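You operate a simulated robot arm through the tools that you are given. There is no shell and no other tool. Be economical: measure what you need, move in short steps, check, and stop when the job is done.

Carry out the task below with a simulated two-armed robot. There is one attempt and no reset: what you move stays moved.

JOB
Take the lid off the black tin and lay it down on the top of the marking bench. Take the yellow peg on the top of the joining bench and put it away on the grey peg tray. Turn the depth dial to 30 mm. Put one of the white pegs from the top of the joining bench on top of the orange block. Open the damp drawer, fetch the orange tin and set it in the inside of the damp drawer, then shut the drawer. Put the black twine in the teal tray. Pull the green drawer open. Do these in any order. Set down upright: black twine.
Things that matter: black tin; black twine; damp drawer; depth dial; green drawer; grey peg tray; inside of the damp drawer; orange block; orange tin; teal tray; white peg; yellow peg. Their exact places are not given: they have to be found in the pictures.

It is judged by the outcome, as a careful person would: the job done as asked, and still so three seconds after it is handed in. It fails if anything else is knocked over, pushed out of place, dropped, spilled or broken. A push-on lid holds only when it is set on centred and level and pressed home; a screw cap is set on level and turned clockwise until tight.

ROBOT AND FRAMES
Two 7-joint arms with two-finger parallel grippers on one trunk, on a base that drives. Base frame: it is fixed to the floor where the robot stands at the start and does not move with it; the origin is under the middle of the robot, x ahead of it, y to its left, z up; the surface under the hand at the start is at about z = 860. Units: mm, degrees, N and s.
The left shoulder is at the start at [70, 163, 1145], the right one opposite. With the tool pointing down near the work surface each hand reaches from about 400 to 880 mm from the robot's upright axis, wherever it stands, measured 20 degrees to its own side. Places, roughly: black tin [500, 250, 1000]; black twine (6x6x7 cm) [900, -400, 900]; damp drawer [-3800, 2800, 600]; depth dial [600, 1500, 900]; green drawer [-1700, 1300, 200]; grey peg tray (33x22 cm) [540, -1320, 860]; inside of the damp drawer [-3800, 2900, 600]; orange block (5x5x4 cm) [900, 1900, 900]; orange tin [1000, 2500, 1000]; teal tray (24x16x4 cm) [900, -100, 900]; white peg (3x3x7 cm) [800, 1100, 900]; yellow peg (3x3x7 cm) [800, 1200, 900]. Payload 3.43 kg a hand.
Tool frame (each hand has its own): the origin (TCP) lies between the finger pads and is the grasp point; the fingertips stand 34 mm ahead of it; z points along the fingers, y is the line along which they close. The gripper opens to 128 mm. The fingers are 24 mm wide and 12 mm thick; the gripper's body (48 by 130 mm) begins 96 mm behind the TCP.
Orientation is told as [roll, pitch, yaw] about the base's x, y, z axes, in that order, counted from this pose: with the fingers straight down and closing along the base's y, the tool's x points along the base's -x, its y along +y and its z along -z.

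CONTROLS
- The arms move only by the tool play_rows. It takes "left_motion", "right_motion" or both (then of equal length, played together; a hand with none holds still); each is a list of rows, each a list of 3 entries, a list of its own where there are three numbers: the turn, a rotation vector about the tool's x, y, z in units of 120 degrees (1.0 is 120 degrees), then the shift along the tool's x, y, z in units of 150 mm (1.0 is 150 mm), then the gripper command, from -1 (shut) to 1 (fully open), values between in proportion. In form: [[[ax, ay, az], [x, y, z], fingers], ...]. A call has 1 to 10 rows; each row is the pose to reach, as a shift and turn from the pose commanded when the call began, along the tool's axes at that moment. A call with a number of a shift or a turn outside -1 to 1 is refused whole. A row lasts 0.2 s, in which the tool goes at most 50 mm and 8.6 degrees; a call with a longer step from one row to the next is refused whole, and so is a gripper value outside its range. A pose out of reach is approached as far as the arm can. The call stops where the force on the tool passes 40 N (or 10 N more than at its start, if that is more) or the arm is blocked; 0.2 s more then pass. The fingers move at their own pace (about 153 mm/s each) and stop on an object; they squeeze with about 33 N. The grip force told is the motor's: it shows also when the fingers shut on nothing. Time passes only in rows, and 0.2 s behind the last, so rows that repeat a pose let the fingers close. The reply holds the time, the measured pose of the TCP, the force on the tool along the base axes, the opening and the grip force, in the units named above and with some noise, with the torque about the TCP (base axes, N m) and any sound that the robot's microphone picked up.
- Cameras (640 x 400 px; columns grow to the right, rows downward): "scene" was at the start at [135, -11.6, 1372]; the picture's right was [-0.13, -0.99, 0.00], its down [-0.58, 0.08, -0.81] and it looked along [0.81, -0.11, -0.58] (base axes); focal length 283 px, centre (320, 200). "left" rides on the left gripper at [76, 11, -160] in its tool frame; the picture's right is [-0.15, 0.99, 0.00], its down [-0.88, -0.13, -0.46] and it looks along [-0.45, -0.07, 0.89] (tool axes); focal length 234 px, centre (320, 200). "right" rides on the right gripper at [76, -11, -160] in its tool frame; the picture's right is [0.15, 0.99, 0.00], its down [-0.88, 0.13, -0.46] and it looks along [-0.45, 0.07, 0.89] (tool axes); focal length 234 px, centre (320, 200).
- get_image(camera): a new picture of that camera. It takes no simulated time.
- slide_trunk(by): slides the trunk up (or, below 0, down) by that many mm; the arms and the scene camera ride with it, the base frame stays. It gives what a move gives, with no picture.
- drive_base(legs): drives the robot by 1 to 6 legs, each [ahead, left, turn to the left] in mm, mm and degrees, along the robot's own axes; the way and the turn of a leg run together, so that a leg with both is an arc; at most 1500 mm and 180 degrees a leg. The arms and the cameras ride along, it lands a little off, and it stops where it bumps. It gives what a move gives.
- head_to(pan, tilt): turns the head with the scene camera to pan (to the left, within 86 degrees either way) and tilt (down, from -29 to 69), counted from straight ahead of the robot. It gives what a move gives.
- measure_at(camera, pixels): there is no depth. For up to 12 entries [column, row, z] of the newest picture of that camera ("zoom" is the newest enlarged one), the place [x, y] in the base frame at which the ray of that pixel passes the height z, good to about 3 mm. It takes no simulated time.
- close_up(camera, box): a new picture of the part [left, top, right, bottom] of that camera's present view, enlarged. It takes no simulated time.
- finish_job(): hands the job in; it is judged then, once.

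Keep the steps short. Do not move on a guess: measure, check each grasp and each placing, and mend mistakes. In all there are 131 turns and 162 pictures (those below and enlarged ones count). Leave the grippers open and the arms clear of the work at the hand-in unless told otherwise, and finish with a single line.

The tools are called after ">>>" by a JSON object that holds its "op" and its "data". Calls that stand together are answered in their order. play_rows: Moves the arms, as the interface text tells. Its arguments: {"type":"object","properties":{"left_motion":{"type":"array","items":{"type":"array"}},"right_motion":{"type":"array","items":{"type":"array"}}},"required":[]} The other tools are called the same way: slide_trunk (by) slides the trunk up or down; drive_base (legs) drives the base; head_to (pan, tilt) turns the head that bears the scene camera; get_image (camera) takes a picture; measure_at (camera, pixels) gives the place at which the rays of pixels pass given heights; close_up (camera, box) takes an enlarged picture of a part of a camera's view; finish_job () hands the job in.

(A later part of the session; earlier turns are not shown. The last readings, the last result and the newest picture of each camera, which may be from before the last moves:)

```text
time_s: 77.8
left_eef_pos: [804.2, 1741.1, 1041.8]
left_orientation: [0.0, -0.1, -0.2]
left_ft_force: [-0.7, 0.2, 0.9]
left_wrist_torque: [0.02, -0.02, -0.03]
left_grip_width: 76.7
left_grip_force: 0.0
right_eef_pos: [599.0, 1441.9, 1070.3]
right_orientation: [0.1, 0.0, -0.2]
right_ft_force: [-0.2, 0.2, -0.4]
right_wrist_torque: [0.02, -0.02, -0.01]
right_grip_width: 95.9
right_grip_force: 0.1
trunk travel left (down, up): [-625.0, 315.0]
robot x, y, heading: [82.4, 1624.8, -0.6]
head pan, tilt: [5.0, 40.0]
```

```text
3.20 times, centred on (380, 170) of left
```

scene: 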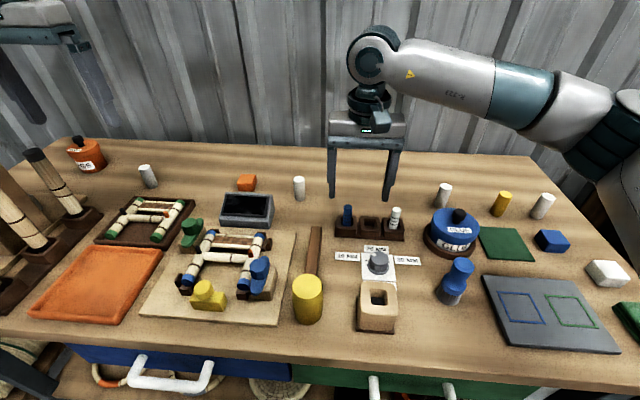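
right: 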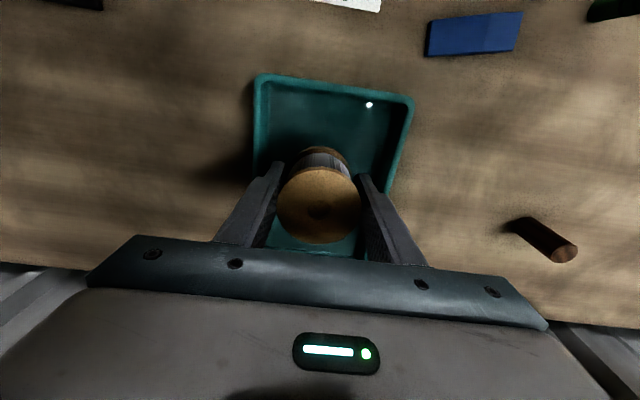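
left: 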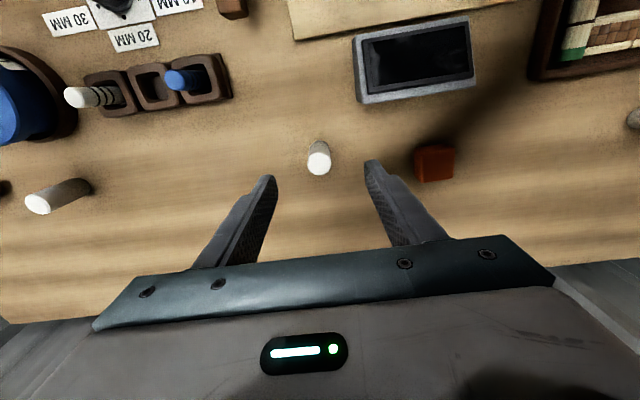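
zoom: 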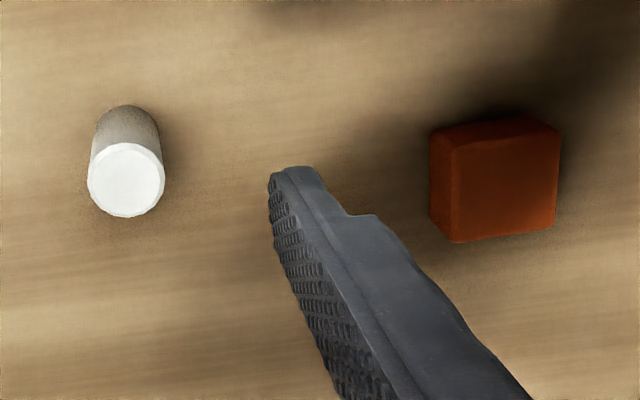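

>>> {"op": "measure_at", "data": {"camera": "zoom", "pixels": [[126, 180, 930], [126, 180, 920], [128, 140, 860], [508, 187, 900], [436, 187, 900], [555, 180, 900]]}}

>>> {"op": "close_up", "data": {"camera": "scene", "box": [220, 140, 340, 220]}}

>>> {"op": "measure_at", "data": {"camera": "zoom", "pixels": [[424, 212, 930], [424, 290, 860]]}}

```text
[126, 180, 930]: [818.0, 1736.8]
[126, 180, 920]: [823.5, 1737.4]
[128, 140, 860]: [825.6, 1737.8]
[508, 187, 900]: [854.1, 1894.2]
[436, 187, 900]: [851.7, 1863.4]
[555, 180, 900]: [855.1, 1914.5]
```

```text
5.00 times, centred on (280, 180) of scene
```

zoom: 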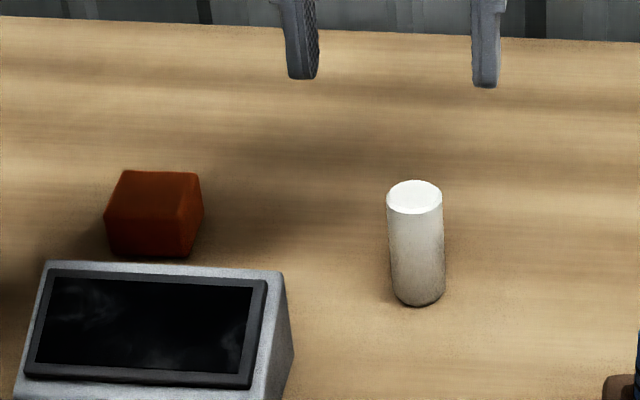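

```text
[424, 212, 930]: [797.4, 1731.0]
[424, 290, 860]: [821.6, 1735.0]
```

Peg at [818,1736]. Descend and grip.

>>> {"op": "play_rows", "data": {"left_motion": [[[0, 0, 0], [-0.09, -0.033, 0.25], 0], [[0, 0, 0], [-0.09, -0.033, 0.5], 0], [[0, 0, 0], [-0.09, -0.033, 0.75], 0], [[0, 0, 0], [-0.09, -0.033, 0.9], 0], [[0, 0, 0], [-0.09, -0.033, 0.9], -1], [[0, 0, 0], [-0.09, -0.033, 0.9], -1], [[0, 0, 0], [-0.09, -0.033, 0.9], -1]]}}

>>> {"op": "get_image", "data": {"camera": "left"}}

```text
time_s: 79.4
left_eef_pos: [820.6, 1735.8, 905.5]
left_orientation: [0.0, 0.0, -0.1]
left_ft_force: [-1.5, -0.1, -0.5]
left_wrist_torque: [0.02, 0.02, -0.01]
left_grip_width: 28.4
left_grip_force: 33.1
right_eef_pos: [600.7, 1441.1, 1070.0]
right_orientation: [0.0, 0.0, -0.2]
right_ft_force: [0.2, 0.4, 0.3]
right_wrist_torque: [0.05, 0.02, -0.03]
right_grip_width: 95.9
right_grip_force: 0.0
trunk travel left (down, up): [-625.0, 315.0]
robot x, y, heading: [81.6, 1626.7, -0.1]
head pan, tilt: [5.0, 40.0]
```

```text
99 pictures are left
```

left: 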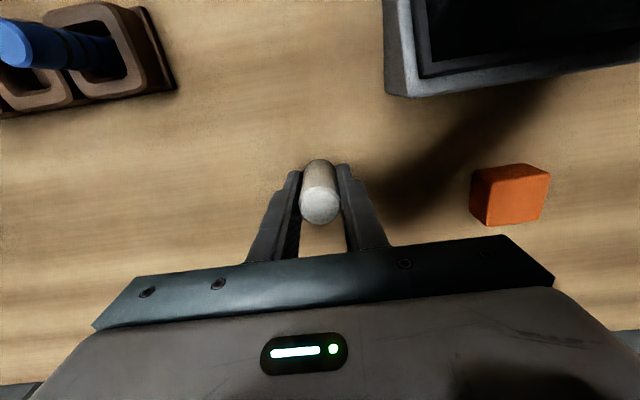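

Gripped (28.4). Lift; measure the block.

>>> {"op": "measure_at", "data": {"camera": "left", "pixels": [[518, 195, 900]]}}

>>> {"op": "play_rows", "data": {"left_motion": [[[0, 0, 0], [0, 0, -0.25], -1], [[0, 0, 0], [0, 0, -0.5], -1], [[0, 0, 0], [0, 0, -0.6], -1], [[0, 0, 0], [-0.1, 0.25, -0.6], -1], [[0, 0, 0], [-0.2, 0.5, -0.6], -1], [[0, 0, 0], [-0.2, 0.75, -0.6], -1], [[0, 0, 0], [-0.2, 0.99, -0.6], -1], [[0, 0, 0], [-0.2, 0.99, -0.6], -1]]}}

>>> {"op": "get_image", "data": {"camera": "left"}}

>>> {"op": "close_up", "data": {"camera": "scene", "box": [180, 120, 320, 220]}}

```text
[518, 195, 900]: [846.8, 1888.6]
```

```text
time_s: 81.2
left_eef_pos: [849.7, 1883.3, 994.8]
left_orientation: [0.1, 0.0, -0.3]
left_ft_force: [0.1, 0.4, 0.2]
left_wrist_torque: [-0.01, 0.03, 0.0]
left_grip_width: 28.1
left_grip_force: 33.3
right_eef_pos: [600.7, 1441.1, 1069.0]
right_orientation: [0.1, 0.1, -0.2]
right_ft_force: [0.2, 0.4, -0.3]
right_wrist_torque: [0.01, -0.04, 0.01]
right_grip_width: 96.2
right_grip_force: 0.0
trunk travel left (down, up): [-625.0, 315.0]
robot x, y, heading: [80.2, 1626.0, 0.0]
head pan, tilt: [5.0, 40.0]
```

```text
98 pictures are left
```

left: 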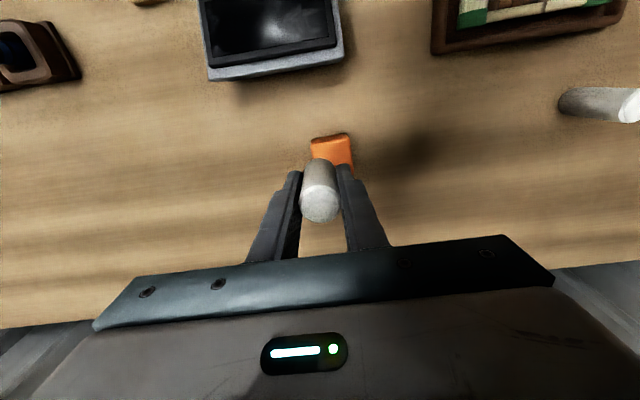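

```text
4.00 times, centred on (250, 170) of scene
```

zoom: 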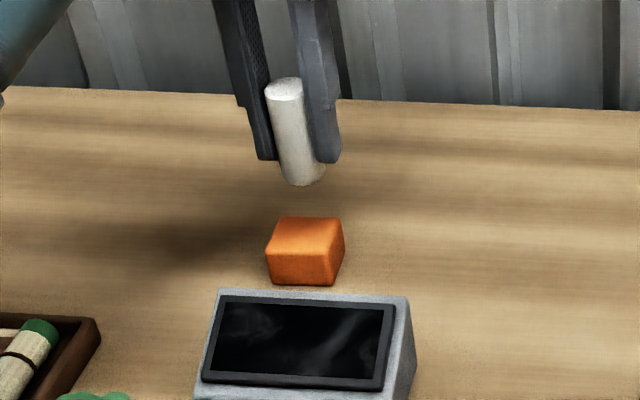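

>>> {"op": "close_up", "data": {"camera": "left", "box": [270, 110, 390, 230]}}

>>> {"op": "measure_at", "data": {"camera": "left", "pixels": [[312, 144, 900], [349, 137, 900], [355, 168, 900], [320, 180, 860]]}}

>>> {"op": "measure_at", "data": {"camera": "scene", "pixels": [[251, 175.5, 900], [236.5, 183, 900], [254, 183.5, 900]]}}

```text
3.33 times, centred on (330, 170) of left
```

zoom: 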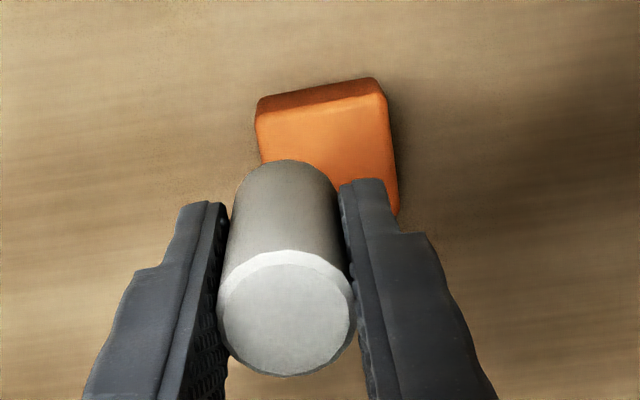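

```text
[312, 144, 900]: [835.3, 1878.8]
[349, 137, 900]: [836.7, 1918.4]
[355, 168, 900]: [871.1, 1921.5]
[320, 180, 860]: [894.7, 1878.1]
```

```text
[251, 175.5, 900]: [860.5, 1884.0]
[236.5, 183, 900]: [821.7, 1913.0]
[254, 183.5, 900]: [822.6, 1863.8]
```

>>> {"op": "measure_at", "data": {"camera": "scene", "pixels": [[245.5, 164.5, 949], [246.7, 178.8, 900], [241, 141.5, 1019]]}}

>>> {"op": "measure_at", "data": {"camera": "left", "pixels": [[320, 204, 1019], [311, 146, 900], [350.4, 138.5, 900], [311, 172, 949]]}}

```text
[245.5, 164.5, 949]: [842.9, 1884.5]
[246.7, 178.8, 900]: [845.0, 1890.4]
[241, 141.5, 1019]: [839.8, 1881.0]
```

```text
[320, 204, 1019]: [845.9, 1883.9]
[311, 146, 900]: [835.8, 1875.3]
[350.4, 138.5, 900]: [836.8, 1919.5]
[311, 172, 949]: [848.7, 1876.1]
```

Best estimate of block centre [856,1893]. Lower to just above and look.

>>> {"op": "play_rows", "data": {"left_motion": [[[0, 0, 0], [-0.04, 0.067, 0], -1], [[0, 0, 0], [-0.04, 0.067, 0.15], -1], [[0, 0, 0], [-0.04, 0.067, 0.27], -1], [[0, 0, 0], [-0.04, 0.067, 0.27], -1]]}}

>>> {"op": "close_up", "data": {"camera": "left", "box": [270, 110, 390, 230]}}

>>> {"op": "close_up", "data": {"camera": "scene", "box": [210, 140, 290, 200]}}

```text
time_s: 82.2
left_eef_pos: [856.4, 1893.9, 953.6]
left_orientation: [0.0, 0.0, -0.1]
left_ft_force: [0.4, -0.2, -0.4]
left_wrist_torque: [0.03, 0.0, 0.02]
left_grip_width: 28.1
left_grip_force: 32.8
right_eef_pos: [600.0, 1440.4, 1070.0]
right_orientation: [-0.1, 0.0, -0.1]
right_ft_force: [0.5, -0.3, 0.7]
right_wrist_torque: [0.0, -0.04, 0.02]
right_grip_width: 95.8
right_grip_force: 0.1
trunk travel left (down, up): [-625.0, 315.0]
robot x, y, heading: [81.8, 1625.3, -0.2]
head pan, tilt: [5.0, 40.0]
```

```text
3.33 times, centred on (330, 170) of left
```

zoom: 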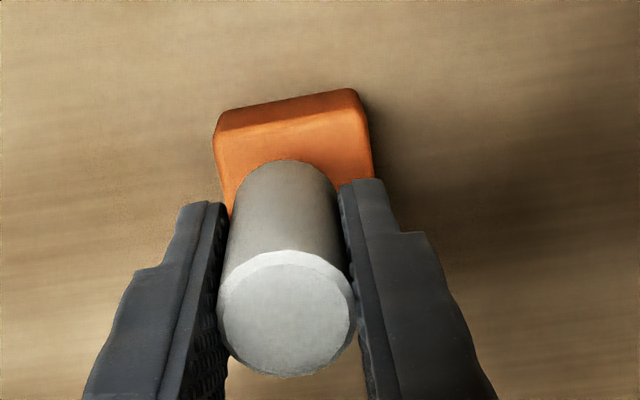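

```text
6.67 times, centred on (250, 170) of scene
```

zoom: 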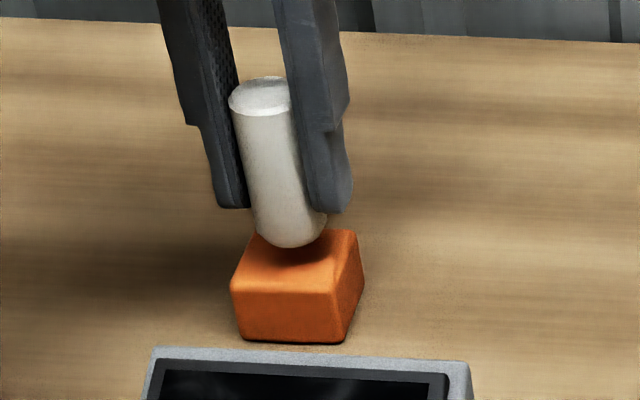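

Nearly centred; nudge 4 mm toward me and lower to contact.

>>> {"op": "play_rows", "data": {"left_motion": [[[0, 0, 0], [0.027, 0.01, 0], -1], [[0, 0, 0], [0.027, 0.01, 0.02], -1], [[0, 0, 0], [0.027, 0.01, 0.035], -1], [[0, 0, 0], [0.027, 0.01, 0.05], -1], [[0, 0, 0], [0.027, 0.01, 0.06], -1]]}}

>>> {"op": "close_up", "data": {"camera": "scene", "box": [210, 140, 290, 200]}}

```text
time_s: 83.4
left_eef_pos: [852.6, 1895.2, 946.2]
left_orientation: [0.0, 0.0, -0.2]
left_ft_force: [-0.6, 1.0, 0.0]
left_wrist_torque: [-0.03, 0.01, 0.05]
left_grip_width: 28.1
left_grip_force: 32.8
right_eef_pos: [600.2, 1440.0, 1068.7]
right_orientation: [0.0, 0.0, -0.3]
right_ft_force: [-0.3, -0.6, -1.3]
right_wrist_torque: [0.01, 0.01, -0.01]
right_grip_width: 96.2
right_grip_force: 0.1
trunk travel left (down, up): [-625.0, 315.0]
robot x, y, heading: [86.6, 1626.8, -0.2]
head pan, tilt: [5.0, 40.0]
```

```text
6.67 times, centred on (250, 170) of scene
```

zoom: 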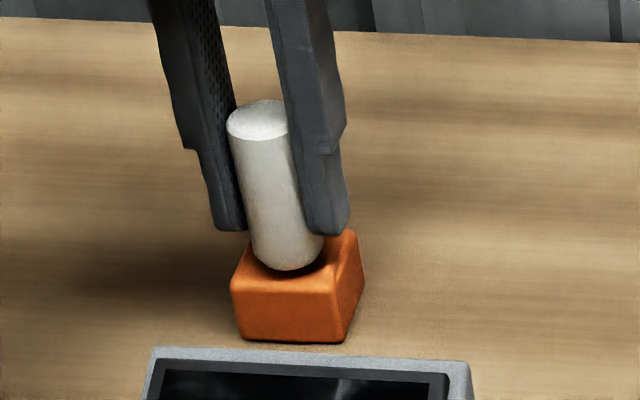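

>>> {"op": "play_rows", "data": {"left_motion": [[[0, 0, 0], [0, -0.007, 0.008], -1], [[0, 0, 0], [0, -0.013, 0.016], -1], [[0, 0, 0], [0, -0.013, 0.024], -1]]}}

```text
time_s: 84.2
left_eef_pos: [852.7, 1891.9, 942.6]
left_orientation: [0.0, 0.1, -0.2]
left_ft_force: [0.3, 0.3, -1.1]
left_wrist_torque: [0.02, 0.0, 0.0]
left_grip_width: 28.1
left_grip_force: 33.8
right_eef_pos: [600.5, 1440.6, 1070.1]
right_orientation: [0.0, 0.0, -0.3]
right_ft_force: [0.1, -0.7, -0.4]
right_wrist_torque: [0.0, -0.01, -0.01]
right_grip_width: 95.7
right_grip_force: 0.1
trunk travel left (down, up): [-625.0, 315.0]
robot x, y, heading: [84.2, 1621.4, -0.3]
head pan, tilt: [5.0, 40.0]
```

>>> {"op": "play_rows", "data": {"left_motion": [[[0, 0, 0], [0, 0, 0.01], -1], [[0, 0, 0], [0, 0, 0.02], -1], [[0, 0, 0], [0, 0, 0.03], -1], [[0, 0, 0], [0, 0, 0.04], -1], [[0, 0, 0], [0, 0, 0.05], -1]]}}

>>> {"op": "close_up", "data": {"camera": "scene", "box": [210, 140, 290, 200]}}

```text
time_s: 85.4
left_eef_pos: [851.9, 1892.5, 938.9]
left_orientation: [0.1, -0.4, -0.3]
left_ft_force: [6.5, 1.7, 25.2]
left_wrist_torque: [0.13, -0.3, 0.07]
left_grip_width: 28.3
left_grip_force: 32.9
right_eef_pos: [597.8, 1441.3, 1071.0]
right_orientation: [0.0, -0.2, -0.3]
right_ft_force: [0.9, 0.2, -0.6]
right_wrist_torque: [0.0, 0.01, -0.01]
right_grip_width: 96.2
right_grip_force: 0.0
trunk travel left (down, up): [-625.0, 315.0]
robot x, y, heading: [84.2, 1626.6, -0.4]
head pan, tilt: [5.0, 40.0]
```

```text
6.67 times, centred on (250, 170) of scene
```

zoom: 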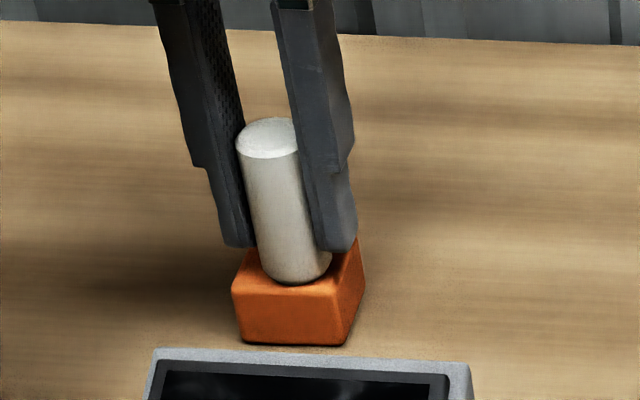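

Contact, well centred. Ease, release gently and rise straight up.

>>> {"op": "play_rows", "data": {"left_motion": [[[0, 0, 0], [0, 0, -0.035], -1], [[0, 0, 0], [0, 0, -0.035], -0.45], [[0, 0, 0], [0, 0, -0.035], -0.3], [[0, 0, 0], [0, 0, -0.035], -0.2], [[0, 0, 0], [0, 0, -0.2], -0.2], [[0, 0, 0], [0, 0, -0.5], -0.2], [[0, 0, 0], [0, 0, -0.8], -0.2], [[0, 0, 0], [0, 0, -0.99], 0]]}}

>>> {"op": "close_up", "data": {"camera": "scene", "box": [210, 140, 290, 200]}}

>>> {"op": "get_image", "data": {"camera": "right"}}

```text
time_s: 87.2
left_eef_pos: [850.8, 1893.5, 1082.5]
left_orientation: [-0.1, 0.0, -0.2]
left_ft_force: [-0.2, 0.4, -0.3]
left_wrist_torque: [0.03, 0.0, -0.01]
left_grip_width: 63.8
left_grip_force: 0.0
right_eef_pos: [599.9, 1440.2, 1070.1]
right_orientation: [-0.1, 0.1, -0.2]
right_ft_force: [0.8, -0.2, -1.0]
right_wrist_torque: [-0.03, 0.01, -0.02]
right_grip_width: 96.1
right_grip_force: 0.1
trunk travel left (down, up): [-625.0, 315.0]
robot x, y, heading: [82.5, 1622.3, -0.1]
head pan, tilt: [5.0, 40.0]
```

```text
6.67 times, centred on (250, 170) of scene
```

zoom: 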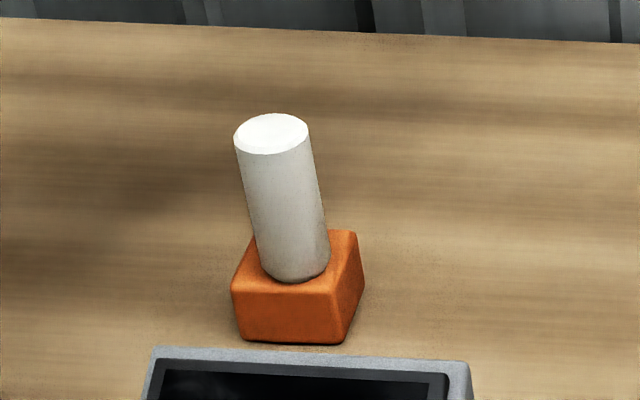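

```text
90 pictures are left
```

right: 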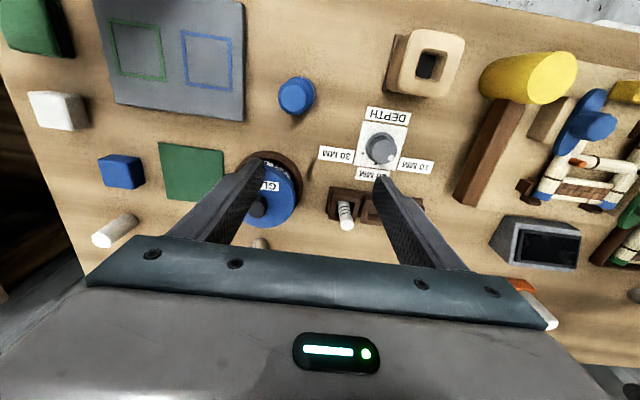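

White peg stands on the block. Now the dial: zoom from the right camera and measure.

>>> {"op": "close_up", "data": {"camera": "right", "box": [310, 95, 450, 190]}}

>>> {"op": "measure_at", "data": {"camera": "right", "pixels": [[382, 152, 895], [382, 148, 875]]}}

```text
4.21 times, centred on (380, 142) of right
```

zoom: 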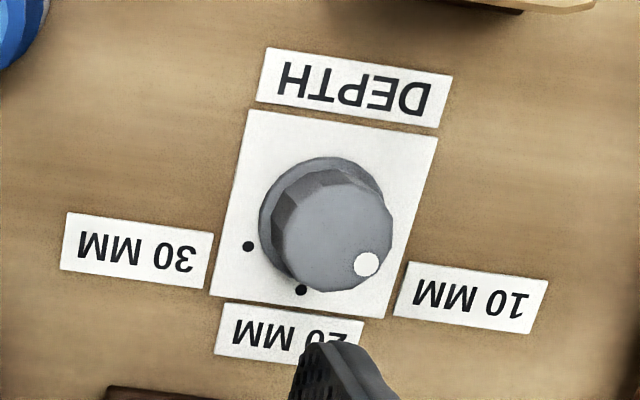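

```text
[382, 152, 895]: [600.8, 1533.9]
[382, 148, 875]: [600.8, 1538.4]
```

Pointer stands at 10 mm (lower right); 30 needs about 110–120° clockwise seen from above. Measure the knob.

>>> {"op": "measure_at", "data": {"camera": "zoom", "pixels": [[335, 233, 895], [335, 233, 885], [322, 221, 862], [300, 290, 861], [247, 246, 861], [367, 265, 893]]}}

>>> {"op": "close_up", "data": {"camera": "scene", "box": [330, 210, 430, 290]}}

>>> {"op": "measure_at", "data": {"camera": "zoom", "pixels": [[314, 195, 895], [312, 285, 862]]}}

```text
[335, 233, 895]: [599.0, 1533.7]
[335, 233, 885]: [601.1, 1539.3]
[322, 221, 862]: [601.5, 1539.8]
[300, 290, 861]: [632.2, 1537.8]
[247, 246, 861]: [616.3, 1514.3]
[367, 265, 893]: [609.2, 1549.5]
```

```text
5.00 times, centred on (380, 250) of scene
```

zoom: 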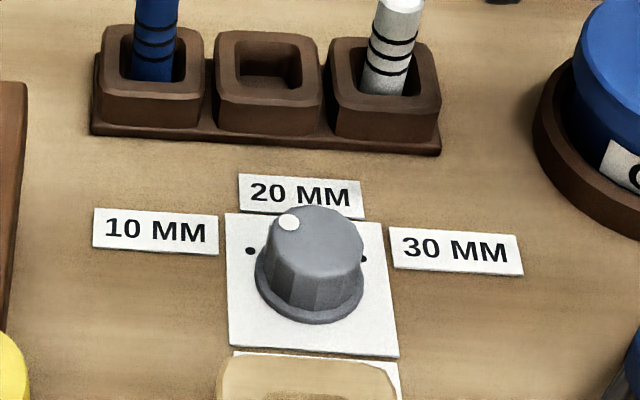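

```text
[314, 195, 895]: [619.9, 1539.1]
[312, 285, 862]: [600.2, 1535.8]
```

Knob centre ≈[600.5,1538]; pointer at +60° (10), 30 mm at −60°: 120° clockwise. I do it in two 60° strokes. Position the right hand, pre-turned 30°.

>>> {"op": "play_rows", "data": {"right_motion": [[[0, 0, -0.07], [0, 0.2, 0], -0.2], [[0, 0, -0.14], [0, 0.4, 0], -0.2], [[0, 0, -0.21], [0, 0.6, 0], -0.2], [[0, 0, -0.25], [0, 0.65, 0.2], -0.2], [[0, 0, -0.25], [0, 0.65, 0.5], -0.2], [[0, 0, -0.25], [0, 0.65, 0.75], -0.2], [[0, 0, -0.25], [0, 0.65, 0.75], -0.2]]}}

>>> {"op": "get_image", "data": {"camera": "right"}}

>>> {"op": "close_up", "data": {"camera": "scene", "box": [330, 180, 450, 280]}}

```text
time_s: 88.8
left_eef_pos: [851.3, 1892.4, 1081.3]
left_orientation: [0.0, 0.1, -0.2]
left_ft_force: [-0.9, 0.1, -0.2]
left_wrist_torque: [0.03, -0.01, -0.02]
left_grip_width: 64.0
left_grip_force: 0.1
right_eef_pos: [600.7, 1540.4, 958.1]
right_orientation: [0.0, -0.2, 29.8]
right_ft_force: [0.2, 0.6, 0.2]
right_wrist_torque: [-0.01, 0.0, -0.03]
right_grip_width: 51.2
right_grip_force: 0.1
trunk travel left (down, up): [-625.0, 315.0]
robot x, y, heading: [79.3, 1620.4, -0.6]
head pan, tilt: [5.0, 40.0]
```

```text
87 pictures are left
```

right: 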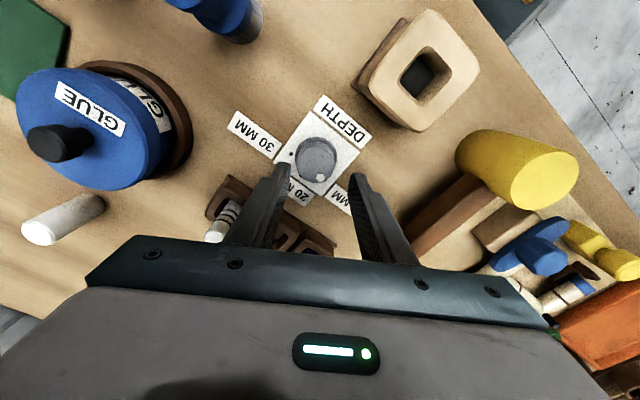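

```text
4.00 times, centred on (390, 230) of scene
```

zoom: 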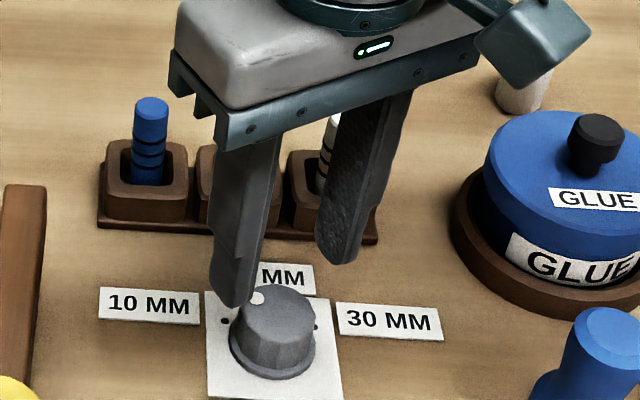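

>>> {"op": "measure_at", "data": {"camera": "right", "pixels": [[317, 162, 893], [317, 162, 885], [319, 150, 862]]}}

>>> {"op": "close_up", "data": {"camera": "right", "box": [260, 100, 380, 200]}}

```text
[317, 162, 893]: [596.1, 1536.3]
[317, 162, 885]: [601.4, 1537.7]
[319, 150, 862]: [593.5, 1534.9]
```

```text
4.00 times, centred on (320, 150) of right
```

zoom: 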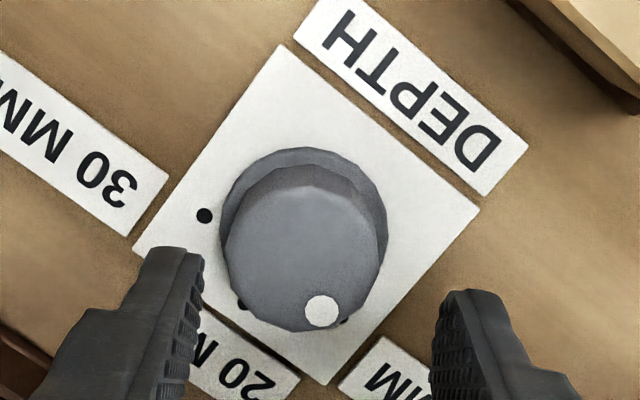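

>>> {"op": "play_rows", "data": {"right_motion": [[[0, 0, 0], [0.009, -0.022, 0.2], -0.3], [[0, 0, 0], [0.009, -0.022, 0.355], -0.3], [[0, 0, 0], [0.009, -0.022, 0.355], -1], [[0, 0, 0], [0.009, -0.022, 0.355], -1], [[0, 0, 0], [0.009, -0.022, 0.355], -1]]}}

>>> {"op": "play_rows", "data": {"right_motion": [[[0, 0, 0.07], [0, 0, 0], -1], [[0, 0, 0.14], [0, 0, 0], -1], [[0, 0, 0.21], [0, 0, 0], -1], [[0, 0, 0.28], [0, 0, 0], -1], [[0, 0, 0.35], [0, 0, 0], -1], [[0, 0, 0.42], [0, 0, 0], -1], [[0, 0, 0.5], [0, 0, 0], -1]]}}

>>> {"op": "close_up", "data": {"camera": "scene", "box": [330, 180, 450, 280]}}

```text
time_s: 90.0
left_eef_pos: [851.2, 1893.3, 1082.7]
left_orientation: [0.1, -0.1, -0.2]
left_ft_force: [0.8, 0.3, -1.0]
left_wrist_torque: [0.02, -0.02, 0.01]
left_grip_width: 64.1
left_grip_force: 0.1
right_eef_pos: [600.8, 1535.6, 905.6]
right_orientation: [-0.1, -0.2, 29.7]
right_ft_force: [5.8, -3.7, 18.2]
right_wrist_torque: [-0.21, 0.59, 0.0]
right_grip_width: 39.7
right_grip_force: 45.2
trunk travel left (down, up): [-625.0, 315.0]
robot x, y, heading: [81.9, 1625.0, -0.2]
head pan, tilt: [5.0, 40.0]
```

```text
refused: row 7 steps farther than a row can; nothing moved
```

```text
4.00 times, centred on (390, 230) of scene
```

zoom: 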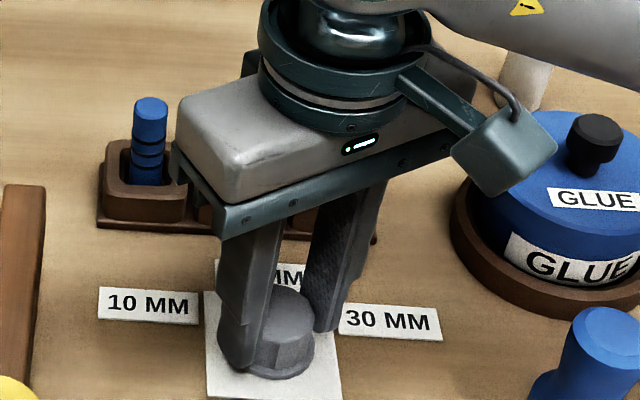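

Tips press on the flange a bit; open, raise 5 mm, re-close, then turn.

>>> {"op": "play_rows", "data": {"right_motion": [[[0, 0, 0], [0, 0, 0], -0.25], [[0, 0, 0], [0, 0, -0.035], -0.25], [[0, 0, 0], [0, 0, -0.035], -1], [[0, 0, 0], [0, 0, -0.035], -1], [[0, 0, 0], [0, 0, -0.035], -1]]}}

>>> {"op": "play_rows", "data": {"right_motion": [[[0, 0, 0.07], [0, 0, 0], -1], [[0, 0, 0.14], [0, 0, 0], -1], [[0, 0, 0.21], [0, 0, 0], -1], [[0, 0, 0.28], [0, 0, 0], -1], [[0, 0, 0.35], [0, 0, 0], -1], [[0, 0, 0.42], [0, 0, 0], -1], [[0, 0, 0.49], [0, 0, 0], -1], [[0, 0, 0.5], [0, 0, 0], -1]]}}

>>> {"op": "close_up", "data": {"camera": "scene", "box": [330, 180, 450, 280]}}

```text
time_s: 91.2
left_eef_pos: [852.2, 1892.3, 1081.4]
left_orientation: [0.0, 0.1, -0.2]
left_ft_force: [0.3, 0.0, 0.3]
left_wrist_torque: [-0.01, 0.03, 0.0]
left_grip_width: 63.9
left_grip_force: 0.1
right_eef_pos: [600.5, 1534.0, 908.2]
right_orientation: [0.1, 0.1, 29.8]
right_ft_force: [-5.5, -0.5, -10.9]
right_wrist_torque: [-0.1, -0.87, 0.0]
right_grip_width: 39.4
right_grip_force: 44.9
trunk travel left (down, up): [-625.0, 315.0]
robot x, y, heading: [83.7, 1625.1, -0.1]
head pan, tilt: [5.0, 40.0]
```

```text
time_s: 93.0
left_eef_pos: [852.5, 1895.8, 1080.9]
left_orientation: [-0.1, 0.0, -0.2]
left_ft_force: [-0.2, -0.5, -0.7]
left_wrist_torque: [0.0, -0.02, -0.02]
left_grip_width: 64.0
left_grip_force: 0.0
right_eef_pos: [600.6, 1538.7, 908.1]
right_orientation: [0.0, 0.1, -30.3]
right_ft_force: [-8.2, 20.7, -21.0]
right_wrist_torque: [1.42, 0.84, 0.05]
right_grip_width: 39.3
right_grip_force: 44.9
trunk travel left (down, up): [-625.0, 315.0]
robot x, y, heading: [85.1, 1628.5, -0.3]
head pan, tilt: [5.0, 40.0]
```

```text
4.00 times, centred on (390, 230) of scene
```

zoom: 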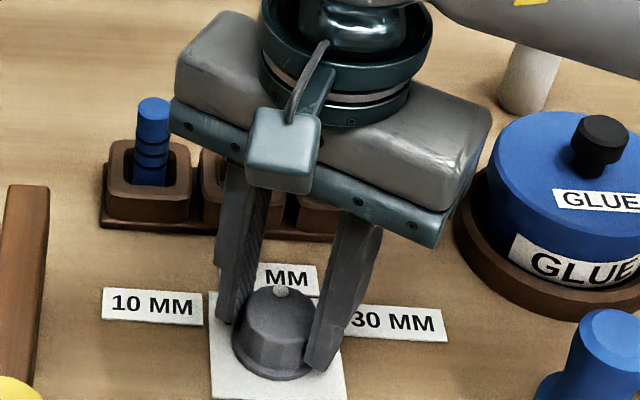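

Pointer now at 20. Open, turn the hand back 60°, grip and do the second stroke.

>>> {"op": "play_rows", "data": {"right_motion": [[[0, 0, 0], [0, 0, 0], -0.1], [[0, 0, 0], [0, 0.01, 0], -0.1], [[0, 0, -0.07], [0, 0.013, 0], -0.1], [[0, 0, -0.14], [0, 0.013, 0], -0.1], [[0, 0, -0.21], [0, 0.013, 0], -0.1], [[0, 0, -0.28], [0, 0.013, 0], -0.1], [[0, 0, -0.35], [0, 0.013, 0], -0.1], [[0, 0, -0.42], [0, 0.013, 0], -0.1], [[0, 0, -0.49], [0, 0.013, 0], -0.1], [[0, 0, -0.5], [0, 0.013, 0], -0.1]]}}

>>> {"op": "play_rows", "data": {"right_motion": [[[0, 0, 0], [0, 0, 0], -1], [[0, 0, 0], [0, 0, 0], -1], [[0, 0, 0.07], [0, 0, 0], -1], [[0, 0, 0.14], [0, 0, 0], -1], [[0, 0, 0.21], [0, 0, 0], -1], [[0, 0, 0.28], [0, 0, 0], -1], [[0, 0, 0.35], [0, 0, 0], -1], [[0, 0, 0.42], [0, 0, 0], -1], [[0, 0, 0.49], [0, 0, 0], -1], [[0, 0, 0.5], [0, 0, 0], -1]]}}

>>> {"op": "play_rows", "data": {"right_motion": [[[0, 0, 0], [0, 0, 0], -0.1], [[0, 0, 0], [0, 0, 0], -0.1], [[0, 0, 0], [0, 0, -0.2], -0.1], [[0, 0, 0.05], [0, 0, -0.5], -0.1], [[0, 0, 0], [0, 0, -0.7], -0.1]]}}

>>> {"op": "close_up", "data": {"camera": "scene", "box": [330, 190, 450, 290]}}

>>> {"op": "close_up", "data": {"camera": "right", "box": [240, 80, 400, 210]}}

```text
time_s: 95.2
left_eef_pos: [852.3, 1893.2, 1081.3]
left_orientation: [-0.1, 0.0, -0.3]
left_ft_force: [0.2, 0.2, 0.3]
left_wrist_torque: [0.01, -0.01, 0.0]
left_grip_width: 64.1
left_grip_force: 0.0
right_eef_pos: [601.7, 1536.9, 910.0]
right_orientation: [0.1, 0.0, 29.9]
right_ft_force: [-0.8, -0.1, -0.5]
right_wrist_torque: [0.01, -0.01, 0.01]
right_grip_width: 57.4
right_grip_force: 0.1
trunk travel left (down, up): [-625.0, 315.0]
robot x, y, heading: [83.5, 1622.7, -0.5]
head pan, tilt: [5.0, 40.0]
```

```text
time_s: 97.4
left_eef_pos: [852.9, 1894.4, 1081.5]
left_orientation: [-0.1, 0.1, -0.2]
left_ft_force: [0.5, 0.1, -0.1]
left_wrist_torque: [0.01, -0.01, -0.01]
left_grip_width: 63.9
left_grip_force: 0.0
right_eef_pos: [601.5, 1539.0, 908.9]
right_orientation: [0.0, 0.0, -30.3]
right_ft_force: [5.5, 2.6, -0.3]
right_wrist_torque: [-0.51, -0.73, 0.12]
right_grip_width: 39.6
right_grip_force: 45.8
trunk travel left (down, up): [-625.0, 315.0]
robot x, y, heading: [81.8, 1624.7, -0.4]
head pan, tilt: [5.0, 40.0]
```

```text
time_s: 98.6
left_eef_pos: [853.2, 1893.4, 1082.6]
left_orientation: [0.1, 0.0, -0.1]
left_ft_force: [0.2, 0.5, 0.4]
left_wrist_torque: [0.03, -0.02, -0.01]
left_grip_width: 64.0
left_grip_force: 0.0
right_eef_pos: [600.7, 1538.3, 1014.1]
right_orientation: [0.0, 0.0, -30.2]
right_ft_force: [-1.0, -0.6, -0.5]
right_wrist_torque: [0.01, -0.03, 0.03]
right_grip_width: 57.7
right_grip_force: 0.0
trunk travel left (down, up): [-625.0, 315.0]
robot x, y, heading: [81.6, 1620.3, -0.4]
head pan, tilt: [5.0, 40.0]
```

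```text
4.00 times, centred on (390, 240) of scene
```

zoom: 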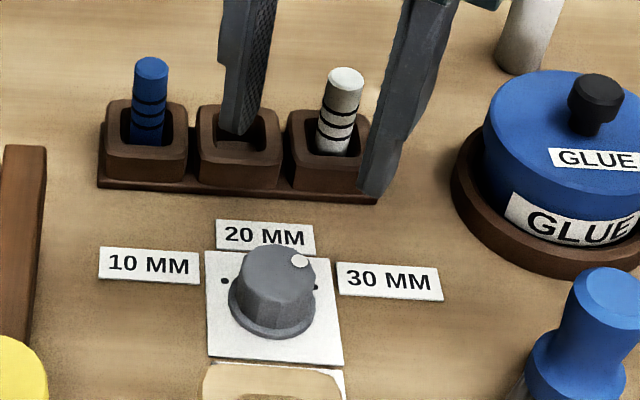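

```text
3.08 times, centred on (320, 145) of right
```

zoom: 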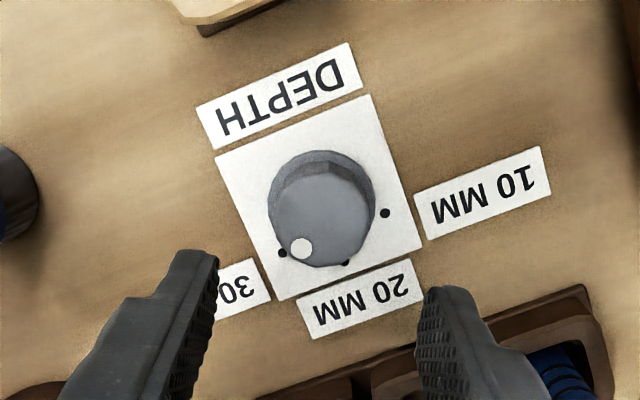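

>>> {"op": "close_up", "data": {"camera": "right", "box": [295, 115, 355, 165]}}

>>> {"op": "measure_at", "data": {"camera": "right", "pixels": [[341, 166.5, 861], [328, 183, 861], [307.7, 180, 861]]}}

```text
8.00 times, centred on (325, 140) of right
```

zoom: 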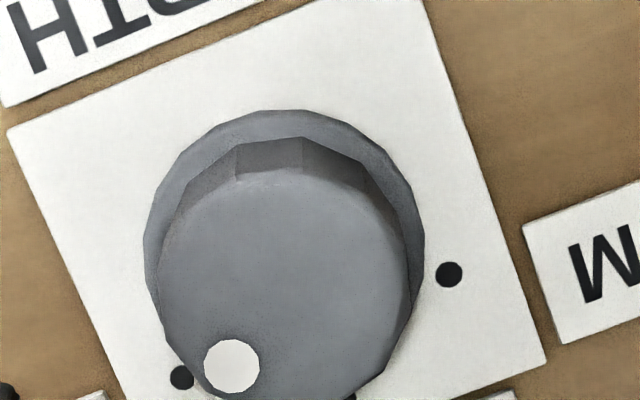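

```text
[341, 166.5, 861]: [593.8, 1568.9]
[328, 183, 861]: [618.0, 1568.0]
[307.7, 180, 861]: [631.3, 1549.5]
```

>>> {"op": "measure_at", "data": {"camera": "right", "pixels": [[341.1, 149.2, 861], [328.5, 165.2, 861], [307.6, 162.1, 861], [313.9, 160.7, 893], [320.3, 151, 893]]}}

```text
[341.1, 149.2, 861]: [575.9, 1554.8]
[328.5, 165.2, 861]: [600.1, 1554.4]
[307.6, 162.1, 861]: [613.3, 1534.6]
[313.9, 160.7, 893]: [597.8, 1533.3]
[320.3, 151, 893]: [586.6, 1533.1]
```

Dial reads 30 within ~2°. Now raise both hands, restore the right hand's yaw, back off and go left toward the orange tin.

>>> {"op": "play_rows", "data": {"left_motion": [[[0, 0, 0], [0.2, 0, -0.2], 0], [[0, 0, 0], [0.4, 0, -0.4], 0.3], [[0, 0, 0], [0.6, 0, -0.6], 0.3], [[0, 0, 0], [0.8, 0, -0.8], 0.5], [[0, 0, 0], [0.99, 0, -0.99], 0.5]], "right_motion": [[[0, 0, -0.06], [0, 0, -0.2], 0], [[0, 0, -0.12], [0, 0, -0.4], 0], [[0, 0, -0.18], [0, 0, -0.6], 0], [[0, 0, -0.24], [0, 0, -0.8], 0], [[0, 0, -0.25], [0, 0, -0.99], 0]]}}

>>> {"op": "drive_base", "data": {"legs": [[-250, 0, 0], [0, 600, 0]]}}

>>> {"op": "head_to", "data": {"pan": 10, "tilt": 25}}

>>> {"op": "get_image", "data": {"camera": "scene"}}

```text
time_s: 99.8
left_eef_pos: [701.2, 1892.3, 1233.8]
left_orientation: [-0.1, 0.0, -0.2]
left_ft_force: [0.6, -0.4, 0.8]
left_wrist_torque: [0.0, -0.03, 0.0]
left_grip_width: 96.3
left_grip_force: 0.0
right_eef_pos: [600.0, 1538.6, 1163.4]
right_orientation: [-0.1, -0.1, -0.2]
right_ft_force: [-0.1, -0.7, -0.2]
right_wrist_torque: [0.04, -0.02, -0.02]
right_grip_width: 64.2
right_grip_force: 0.1
trunk travel left (down, up): [-625.0, 315.0]
robot x, y, heading: [85.9, 1624.6, -0.0]
head pan, tilt: [5.0, 40.0]
```

```text
time_s: 104.6
left_eef_pos: [457.0, 2491.0, 1232.3]
left_orientation: [0.1, 0.0, -0.4]
left_ft_force: [1.7, -0.4, 0.2]
left_wrist_torque: [0.03, -0.01, -0.03]
left_grip_width: 96.2
left_grip_force: 0.1
right_eef_pos: [353.5, 2136.0, 1163.3]
right_orientation: [0.0, 0.0, -0.5]
right_ft_force: [0.1, 1.6, -0.4]
right_wrist_torque: [0.01, -0.02, 0.05]
right_grip_width: 63.9
right_grip_force: 0.0
trunk travel left (down, up): [-625.0, 315.0]
robot x, y, heading: [-165.5, 2223.8, -0.5]
head pan, tilt: [5.0, 40.0]
```

```text
time_s: 105.4
left_eef_pos: [457.5, 2490.1, 1233.0]
left_orientation: [-0.1, 0.1, -0.4]
left_ft_force: [-0.8, 0.5, -0.1]
left_wrist_torque: [0.0, -0.05, -0.01]
left_grip_width: 96.1
left_grip_force: 0.1
right_eef_pos: [353.8, 2136.4, 1162.6]
right_orientation: [0.0, -0.1, -0.4]
right_ft_force: [-0.3, 0.9, -0.7]
right_wrist_torque: [0.0, 0.0, 0.0]
right_grip_width: 64.0
right_grip_force: 0.0
trunk travel left (down, up): [-625.0, 315.0]
robot x, y, heading: [-162.0, 2225.4, -0.8]
head pan, tilt: [10.0, 25.0]
```

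```text
79 pictures are left
```

scene: 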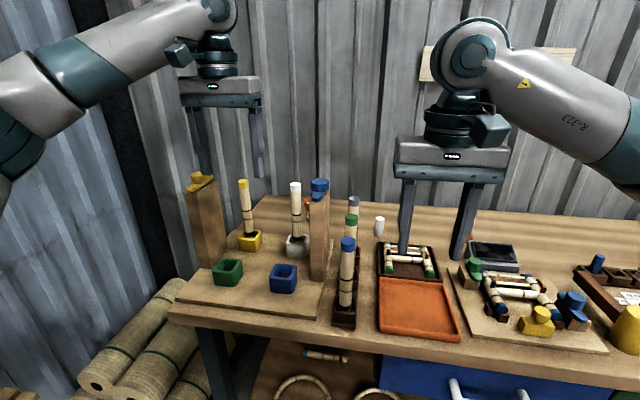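

>>> {"op": "measure_at", "data": {"camera": "scene", "pixels": [[320, 276, 865], [205, 262, 865], [296, 252, 865], [248, 246, 865], [350, 245, 860], [308, 200, 930], [345, 318, 865]]}}

>>> {"op": "close_up", "data": {"camera": "scene", "box": [180, 160, 380, 300]}}

>>> {"op": "get_image", "data": {"camera": "left"}}

```text
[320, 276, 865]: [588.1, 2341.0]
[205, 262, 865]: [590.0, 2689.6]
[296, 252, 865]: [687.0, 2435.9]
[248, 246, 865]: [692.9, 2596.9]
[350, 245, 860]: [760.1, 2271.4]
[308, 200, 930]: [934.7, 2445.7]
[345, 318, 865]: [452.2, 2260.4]
```

```text
2.86 times, centred on (280, 230) of scene
```

zoom: 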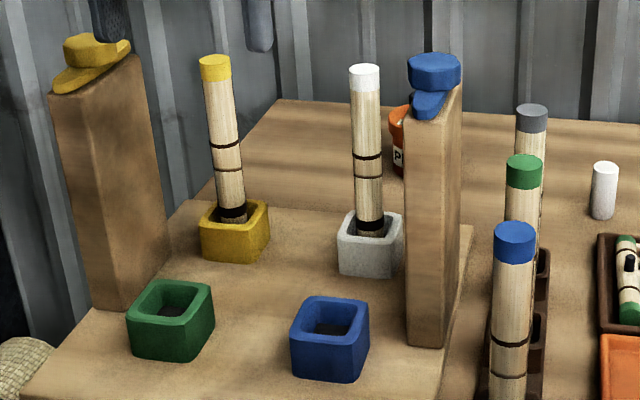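

```text
77 pictures are left
```

left: 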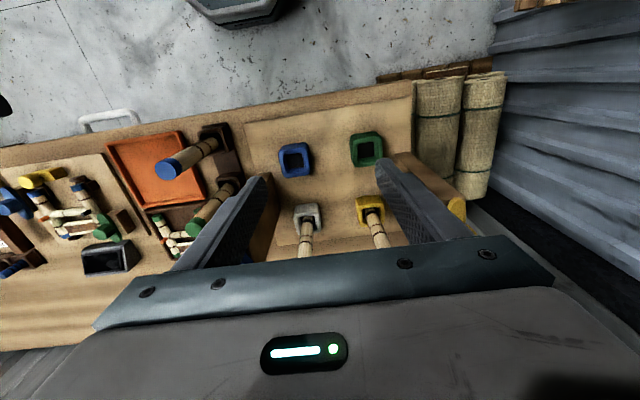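

The tin stands behind tall posts (to z≈1130). I raise the trunk 150 so the arm passes over them, then drive ahead.

>>> {"op": "slide_trunk", "data": {"by": 150}}

>>> {"op": "drive_base", "data": {"legs": [[0, 40, 0.8], [270, 0, 0]]}}

>>> {"op": "head_to", "data": {"pan": 15, "tilt": 35}}

>>> {"op": "get_image", "data": {"camera": "scene"}}

>>> {"op": "get_image", "data": {"camera": "left"}}

```text
time_s: 107.2
left_eef_pos: [458.0, 2491.6, 1381.6]
left_orientation: [-0.1, 0.0, -0.4]
left_ft_force: [-0.2, -0.3, -0.9]
left_wrist_torque: [0.02, -0.02, 0.02]
left_grip_width: 96.2
left_grip_force: 0.0
right_eef_pos: [353.0, 2136.4, 1312.8]
right_orientation: [0.1, 0.1, -0.3]
right_ft_force: [-0.2, -0.4, -0.7]
right_wrist_torque: [-0.01, 0.01, 0.01]
right_grip_width: 64.1
right_grip_force: 0.1
trunk travel left (down, up): [-775.0, 165.0]
robot x, y, heading: [-168.1, 2223.9, -0.2]
head pan, tilt: [10.0, 25.0]
```

```text
time_s: 109.5
left_eef_pos: [723.5, 2541.5, 1383.5]
left_orientation: [0.0, -0.1, 0.4]
left_ft_force: [0.2, 0.1, 0.1]
left_wrist_torque: [0.0, -0.02, -0.01]
left_grip_width: 95.7
left_grip_force: 0.1
right_eef_pos: [622.9, 2186.2, 1313.5]
right_orientation: [0.0, 0.0, 0.4]
right_ft_force: [-0.6, 0.2, 0.5]
right_wrist_torque: [-0.05, 0.01, -0.01]
right_grip_width: 64.0
right_grip_force: 0.1
trunk travel left (down, up): [-775.0, 165.0]
robot x, y, heading: [106.3, 2267.5, 0.5]
head pan, tilt: [10.0, 25.0]
```

```text
time_s: 110.3
left_eef_pos: [724.7, 2541.6, 1382.5]
left_orientation: [0.2, 0.1, 0.5]
left_ft_force: [0.9, -0.8, -1.0]
left_wrist_torque: [0.03, -0.02, -0.02]
left_grip_width: 96.0
left_grip_force: 0.0
right_eef_pos: [625.4, 2185.2, 1311.6]
right_orientation: [0.0, 0.0, 0.4]
right_ft_force: [0.6, -0.6, 0.4]
right_wrist_torque: [0.01, -0.01, 0.0]
right_grip_width: 64.0
right_grip_force: 0.1
trunk travel left (down, up): [-775.0, 165.0]
robot x, y, heading: [103.2, 2264.6, 0.4]
head pan, tilt: [15.0, 35.0]
```

```text
76 pictures are left
```

scene: 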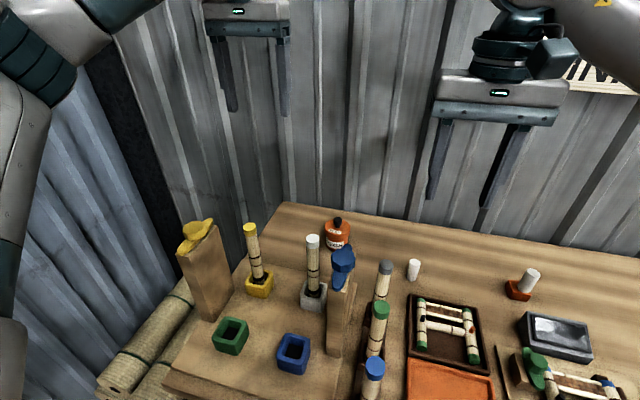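

```text
75 pictures are left
```

left: 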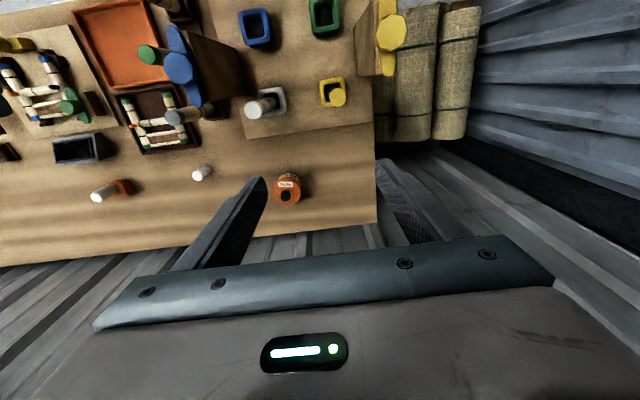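

>>> {"op": "close_up", "data": {"camera": "scene", "box": [280, 190, 420, 290]}}

>>> {"op": "measure_at", "data": {"camera": "left", "pixels": [[288, 188, 940], [285, 196, 965], [276, 188, 930], [301, 188, 930]]}}

>>> {"op": "measure_at", "data": {"camera": "scene", "pixels": [[337, 247, 860], [337, 219, 965], [337, 226, 945]]}}

```text
4.00 times, centred on (350, 240) of scene
```

zoom: 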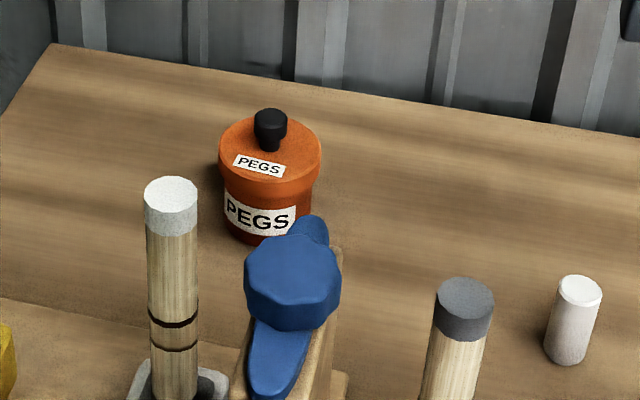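

```text
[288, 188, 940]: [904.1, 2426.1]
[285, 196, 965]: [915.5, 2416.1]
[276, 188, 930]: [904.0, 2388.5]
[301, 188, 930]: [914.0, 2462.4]
```

```text
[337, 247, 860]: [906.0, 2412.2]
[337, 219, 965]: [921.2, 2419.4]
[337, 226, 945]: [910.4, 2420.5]
```

Tin at about [910,2420], same shape as the black tin. Move left hand over it.

>>> {"op": "play_rows", "data": {"left_motion": [[[0, 0, 0], [-0.17, -0.16, 0.17], 0.6], [[0, 0, 0], [-0.34, -0.32, 0.34], 0.6], [[0, 0, 0], [-0.51, -0.48, 0.51], 0.6], [[0, 0, 0], [-0.68, -0.64, 0.68], 0.6], [[0, 0, 0], [-0.84, -0.81, 0.87], 0.6], [[0, 0, 0], [-0.84, -0.81, 0.87], 0.6]]}}

>>> {"op": "play_rows", "data": {"left_motion": [[[0, 0, 0], [-0.12, 0, 0.25], 0.6], [[0, 0, 0], [-0.24, 0, 0.5], 0.6], [[0, 0, 0], [-0.36, 0, 0.75], 0.6], [[0, 0, 0], [-0.4, 0, 0.99], 0.6], [[0, 0, 0], [-0.4, 0, 0.99], 0.6]]}}

>>> {"op": "get_image", "data": {"camera": "left"}}

>>> {"op": "get_image", "data": {"camera": "scene"}}

```text
time_s: 111.7
left_eef_pos: [851.2, 2420.3, 1251.4]
left_orientation: [0.0, -0.1, 0.4]
left_ft_force: [-0.1, -0.3, 0.2]
left_wrist_torque: [-0.03, -0.03, 0.0]
left_grip_width: 102.3
left_grip_force: 0.1
right_eef_pos: [623.5, 2185.9, 1312.9]
right_orientation: [-0.1, -0.1, 0.4]
right_ft_force: [0.3, 0.0, -0.5]
right_wrist_torque: [-0.05, -0.02, -0.02]
right_grip_width: 63.8
right_grip_force: 0.0
trunk travel left (down, up): [-775.0, 165.0]
robot x, y, heading: [107.5, 2264.6, 0.3]
head pan, tilt: [15.0, 35.0]
```

```text
time_s: 112.9
left_eef_pos: [911.1, 2421.4, 1102.6]
left_orientation: [-0.1, -0.2, 0.5]
left_ft_force: [-0.4, -0.3, 0.2]
left_wrist_torque: [0.03, 0.0, 0.02]
left_grip_width: 102.5
left_grip_force: 0.1
right_eef_pos: [623.3, 2185.1, 1313.3]
right_orientation: [0.0, -0.1, 0.4]
right_ft_force: [-0.6, 0.3, -0.3]
right_wrist_torque: [0.01, -0.02, -0.01]
right_grip_width: 64.3
right_grip_force: 0.1
trunk travel left (down, up): [-775.0, 165.0]
robot x, y, heading: [108.4, 2263.0, 0.2]
head pan, tilt: [15.0, 35.0]
```

```text
73 pictures are left
```

left: 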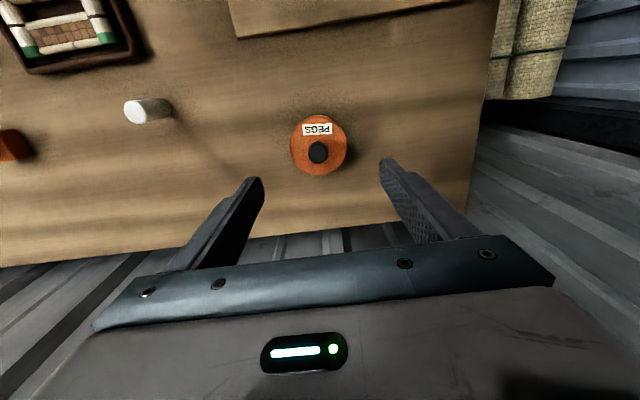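

```text
72 pictures are left
```

scene: 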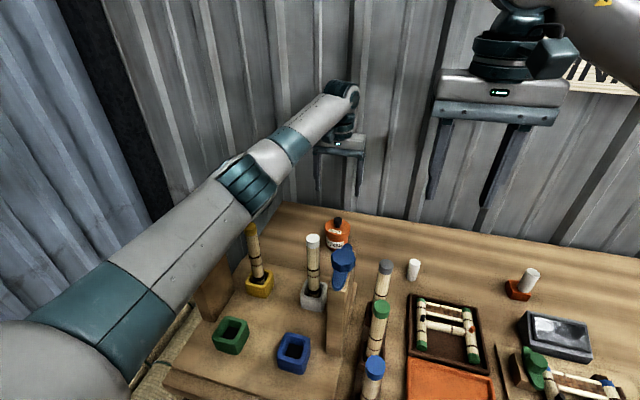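

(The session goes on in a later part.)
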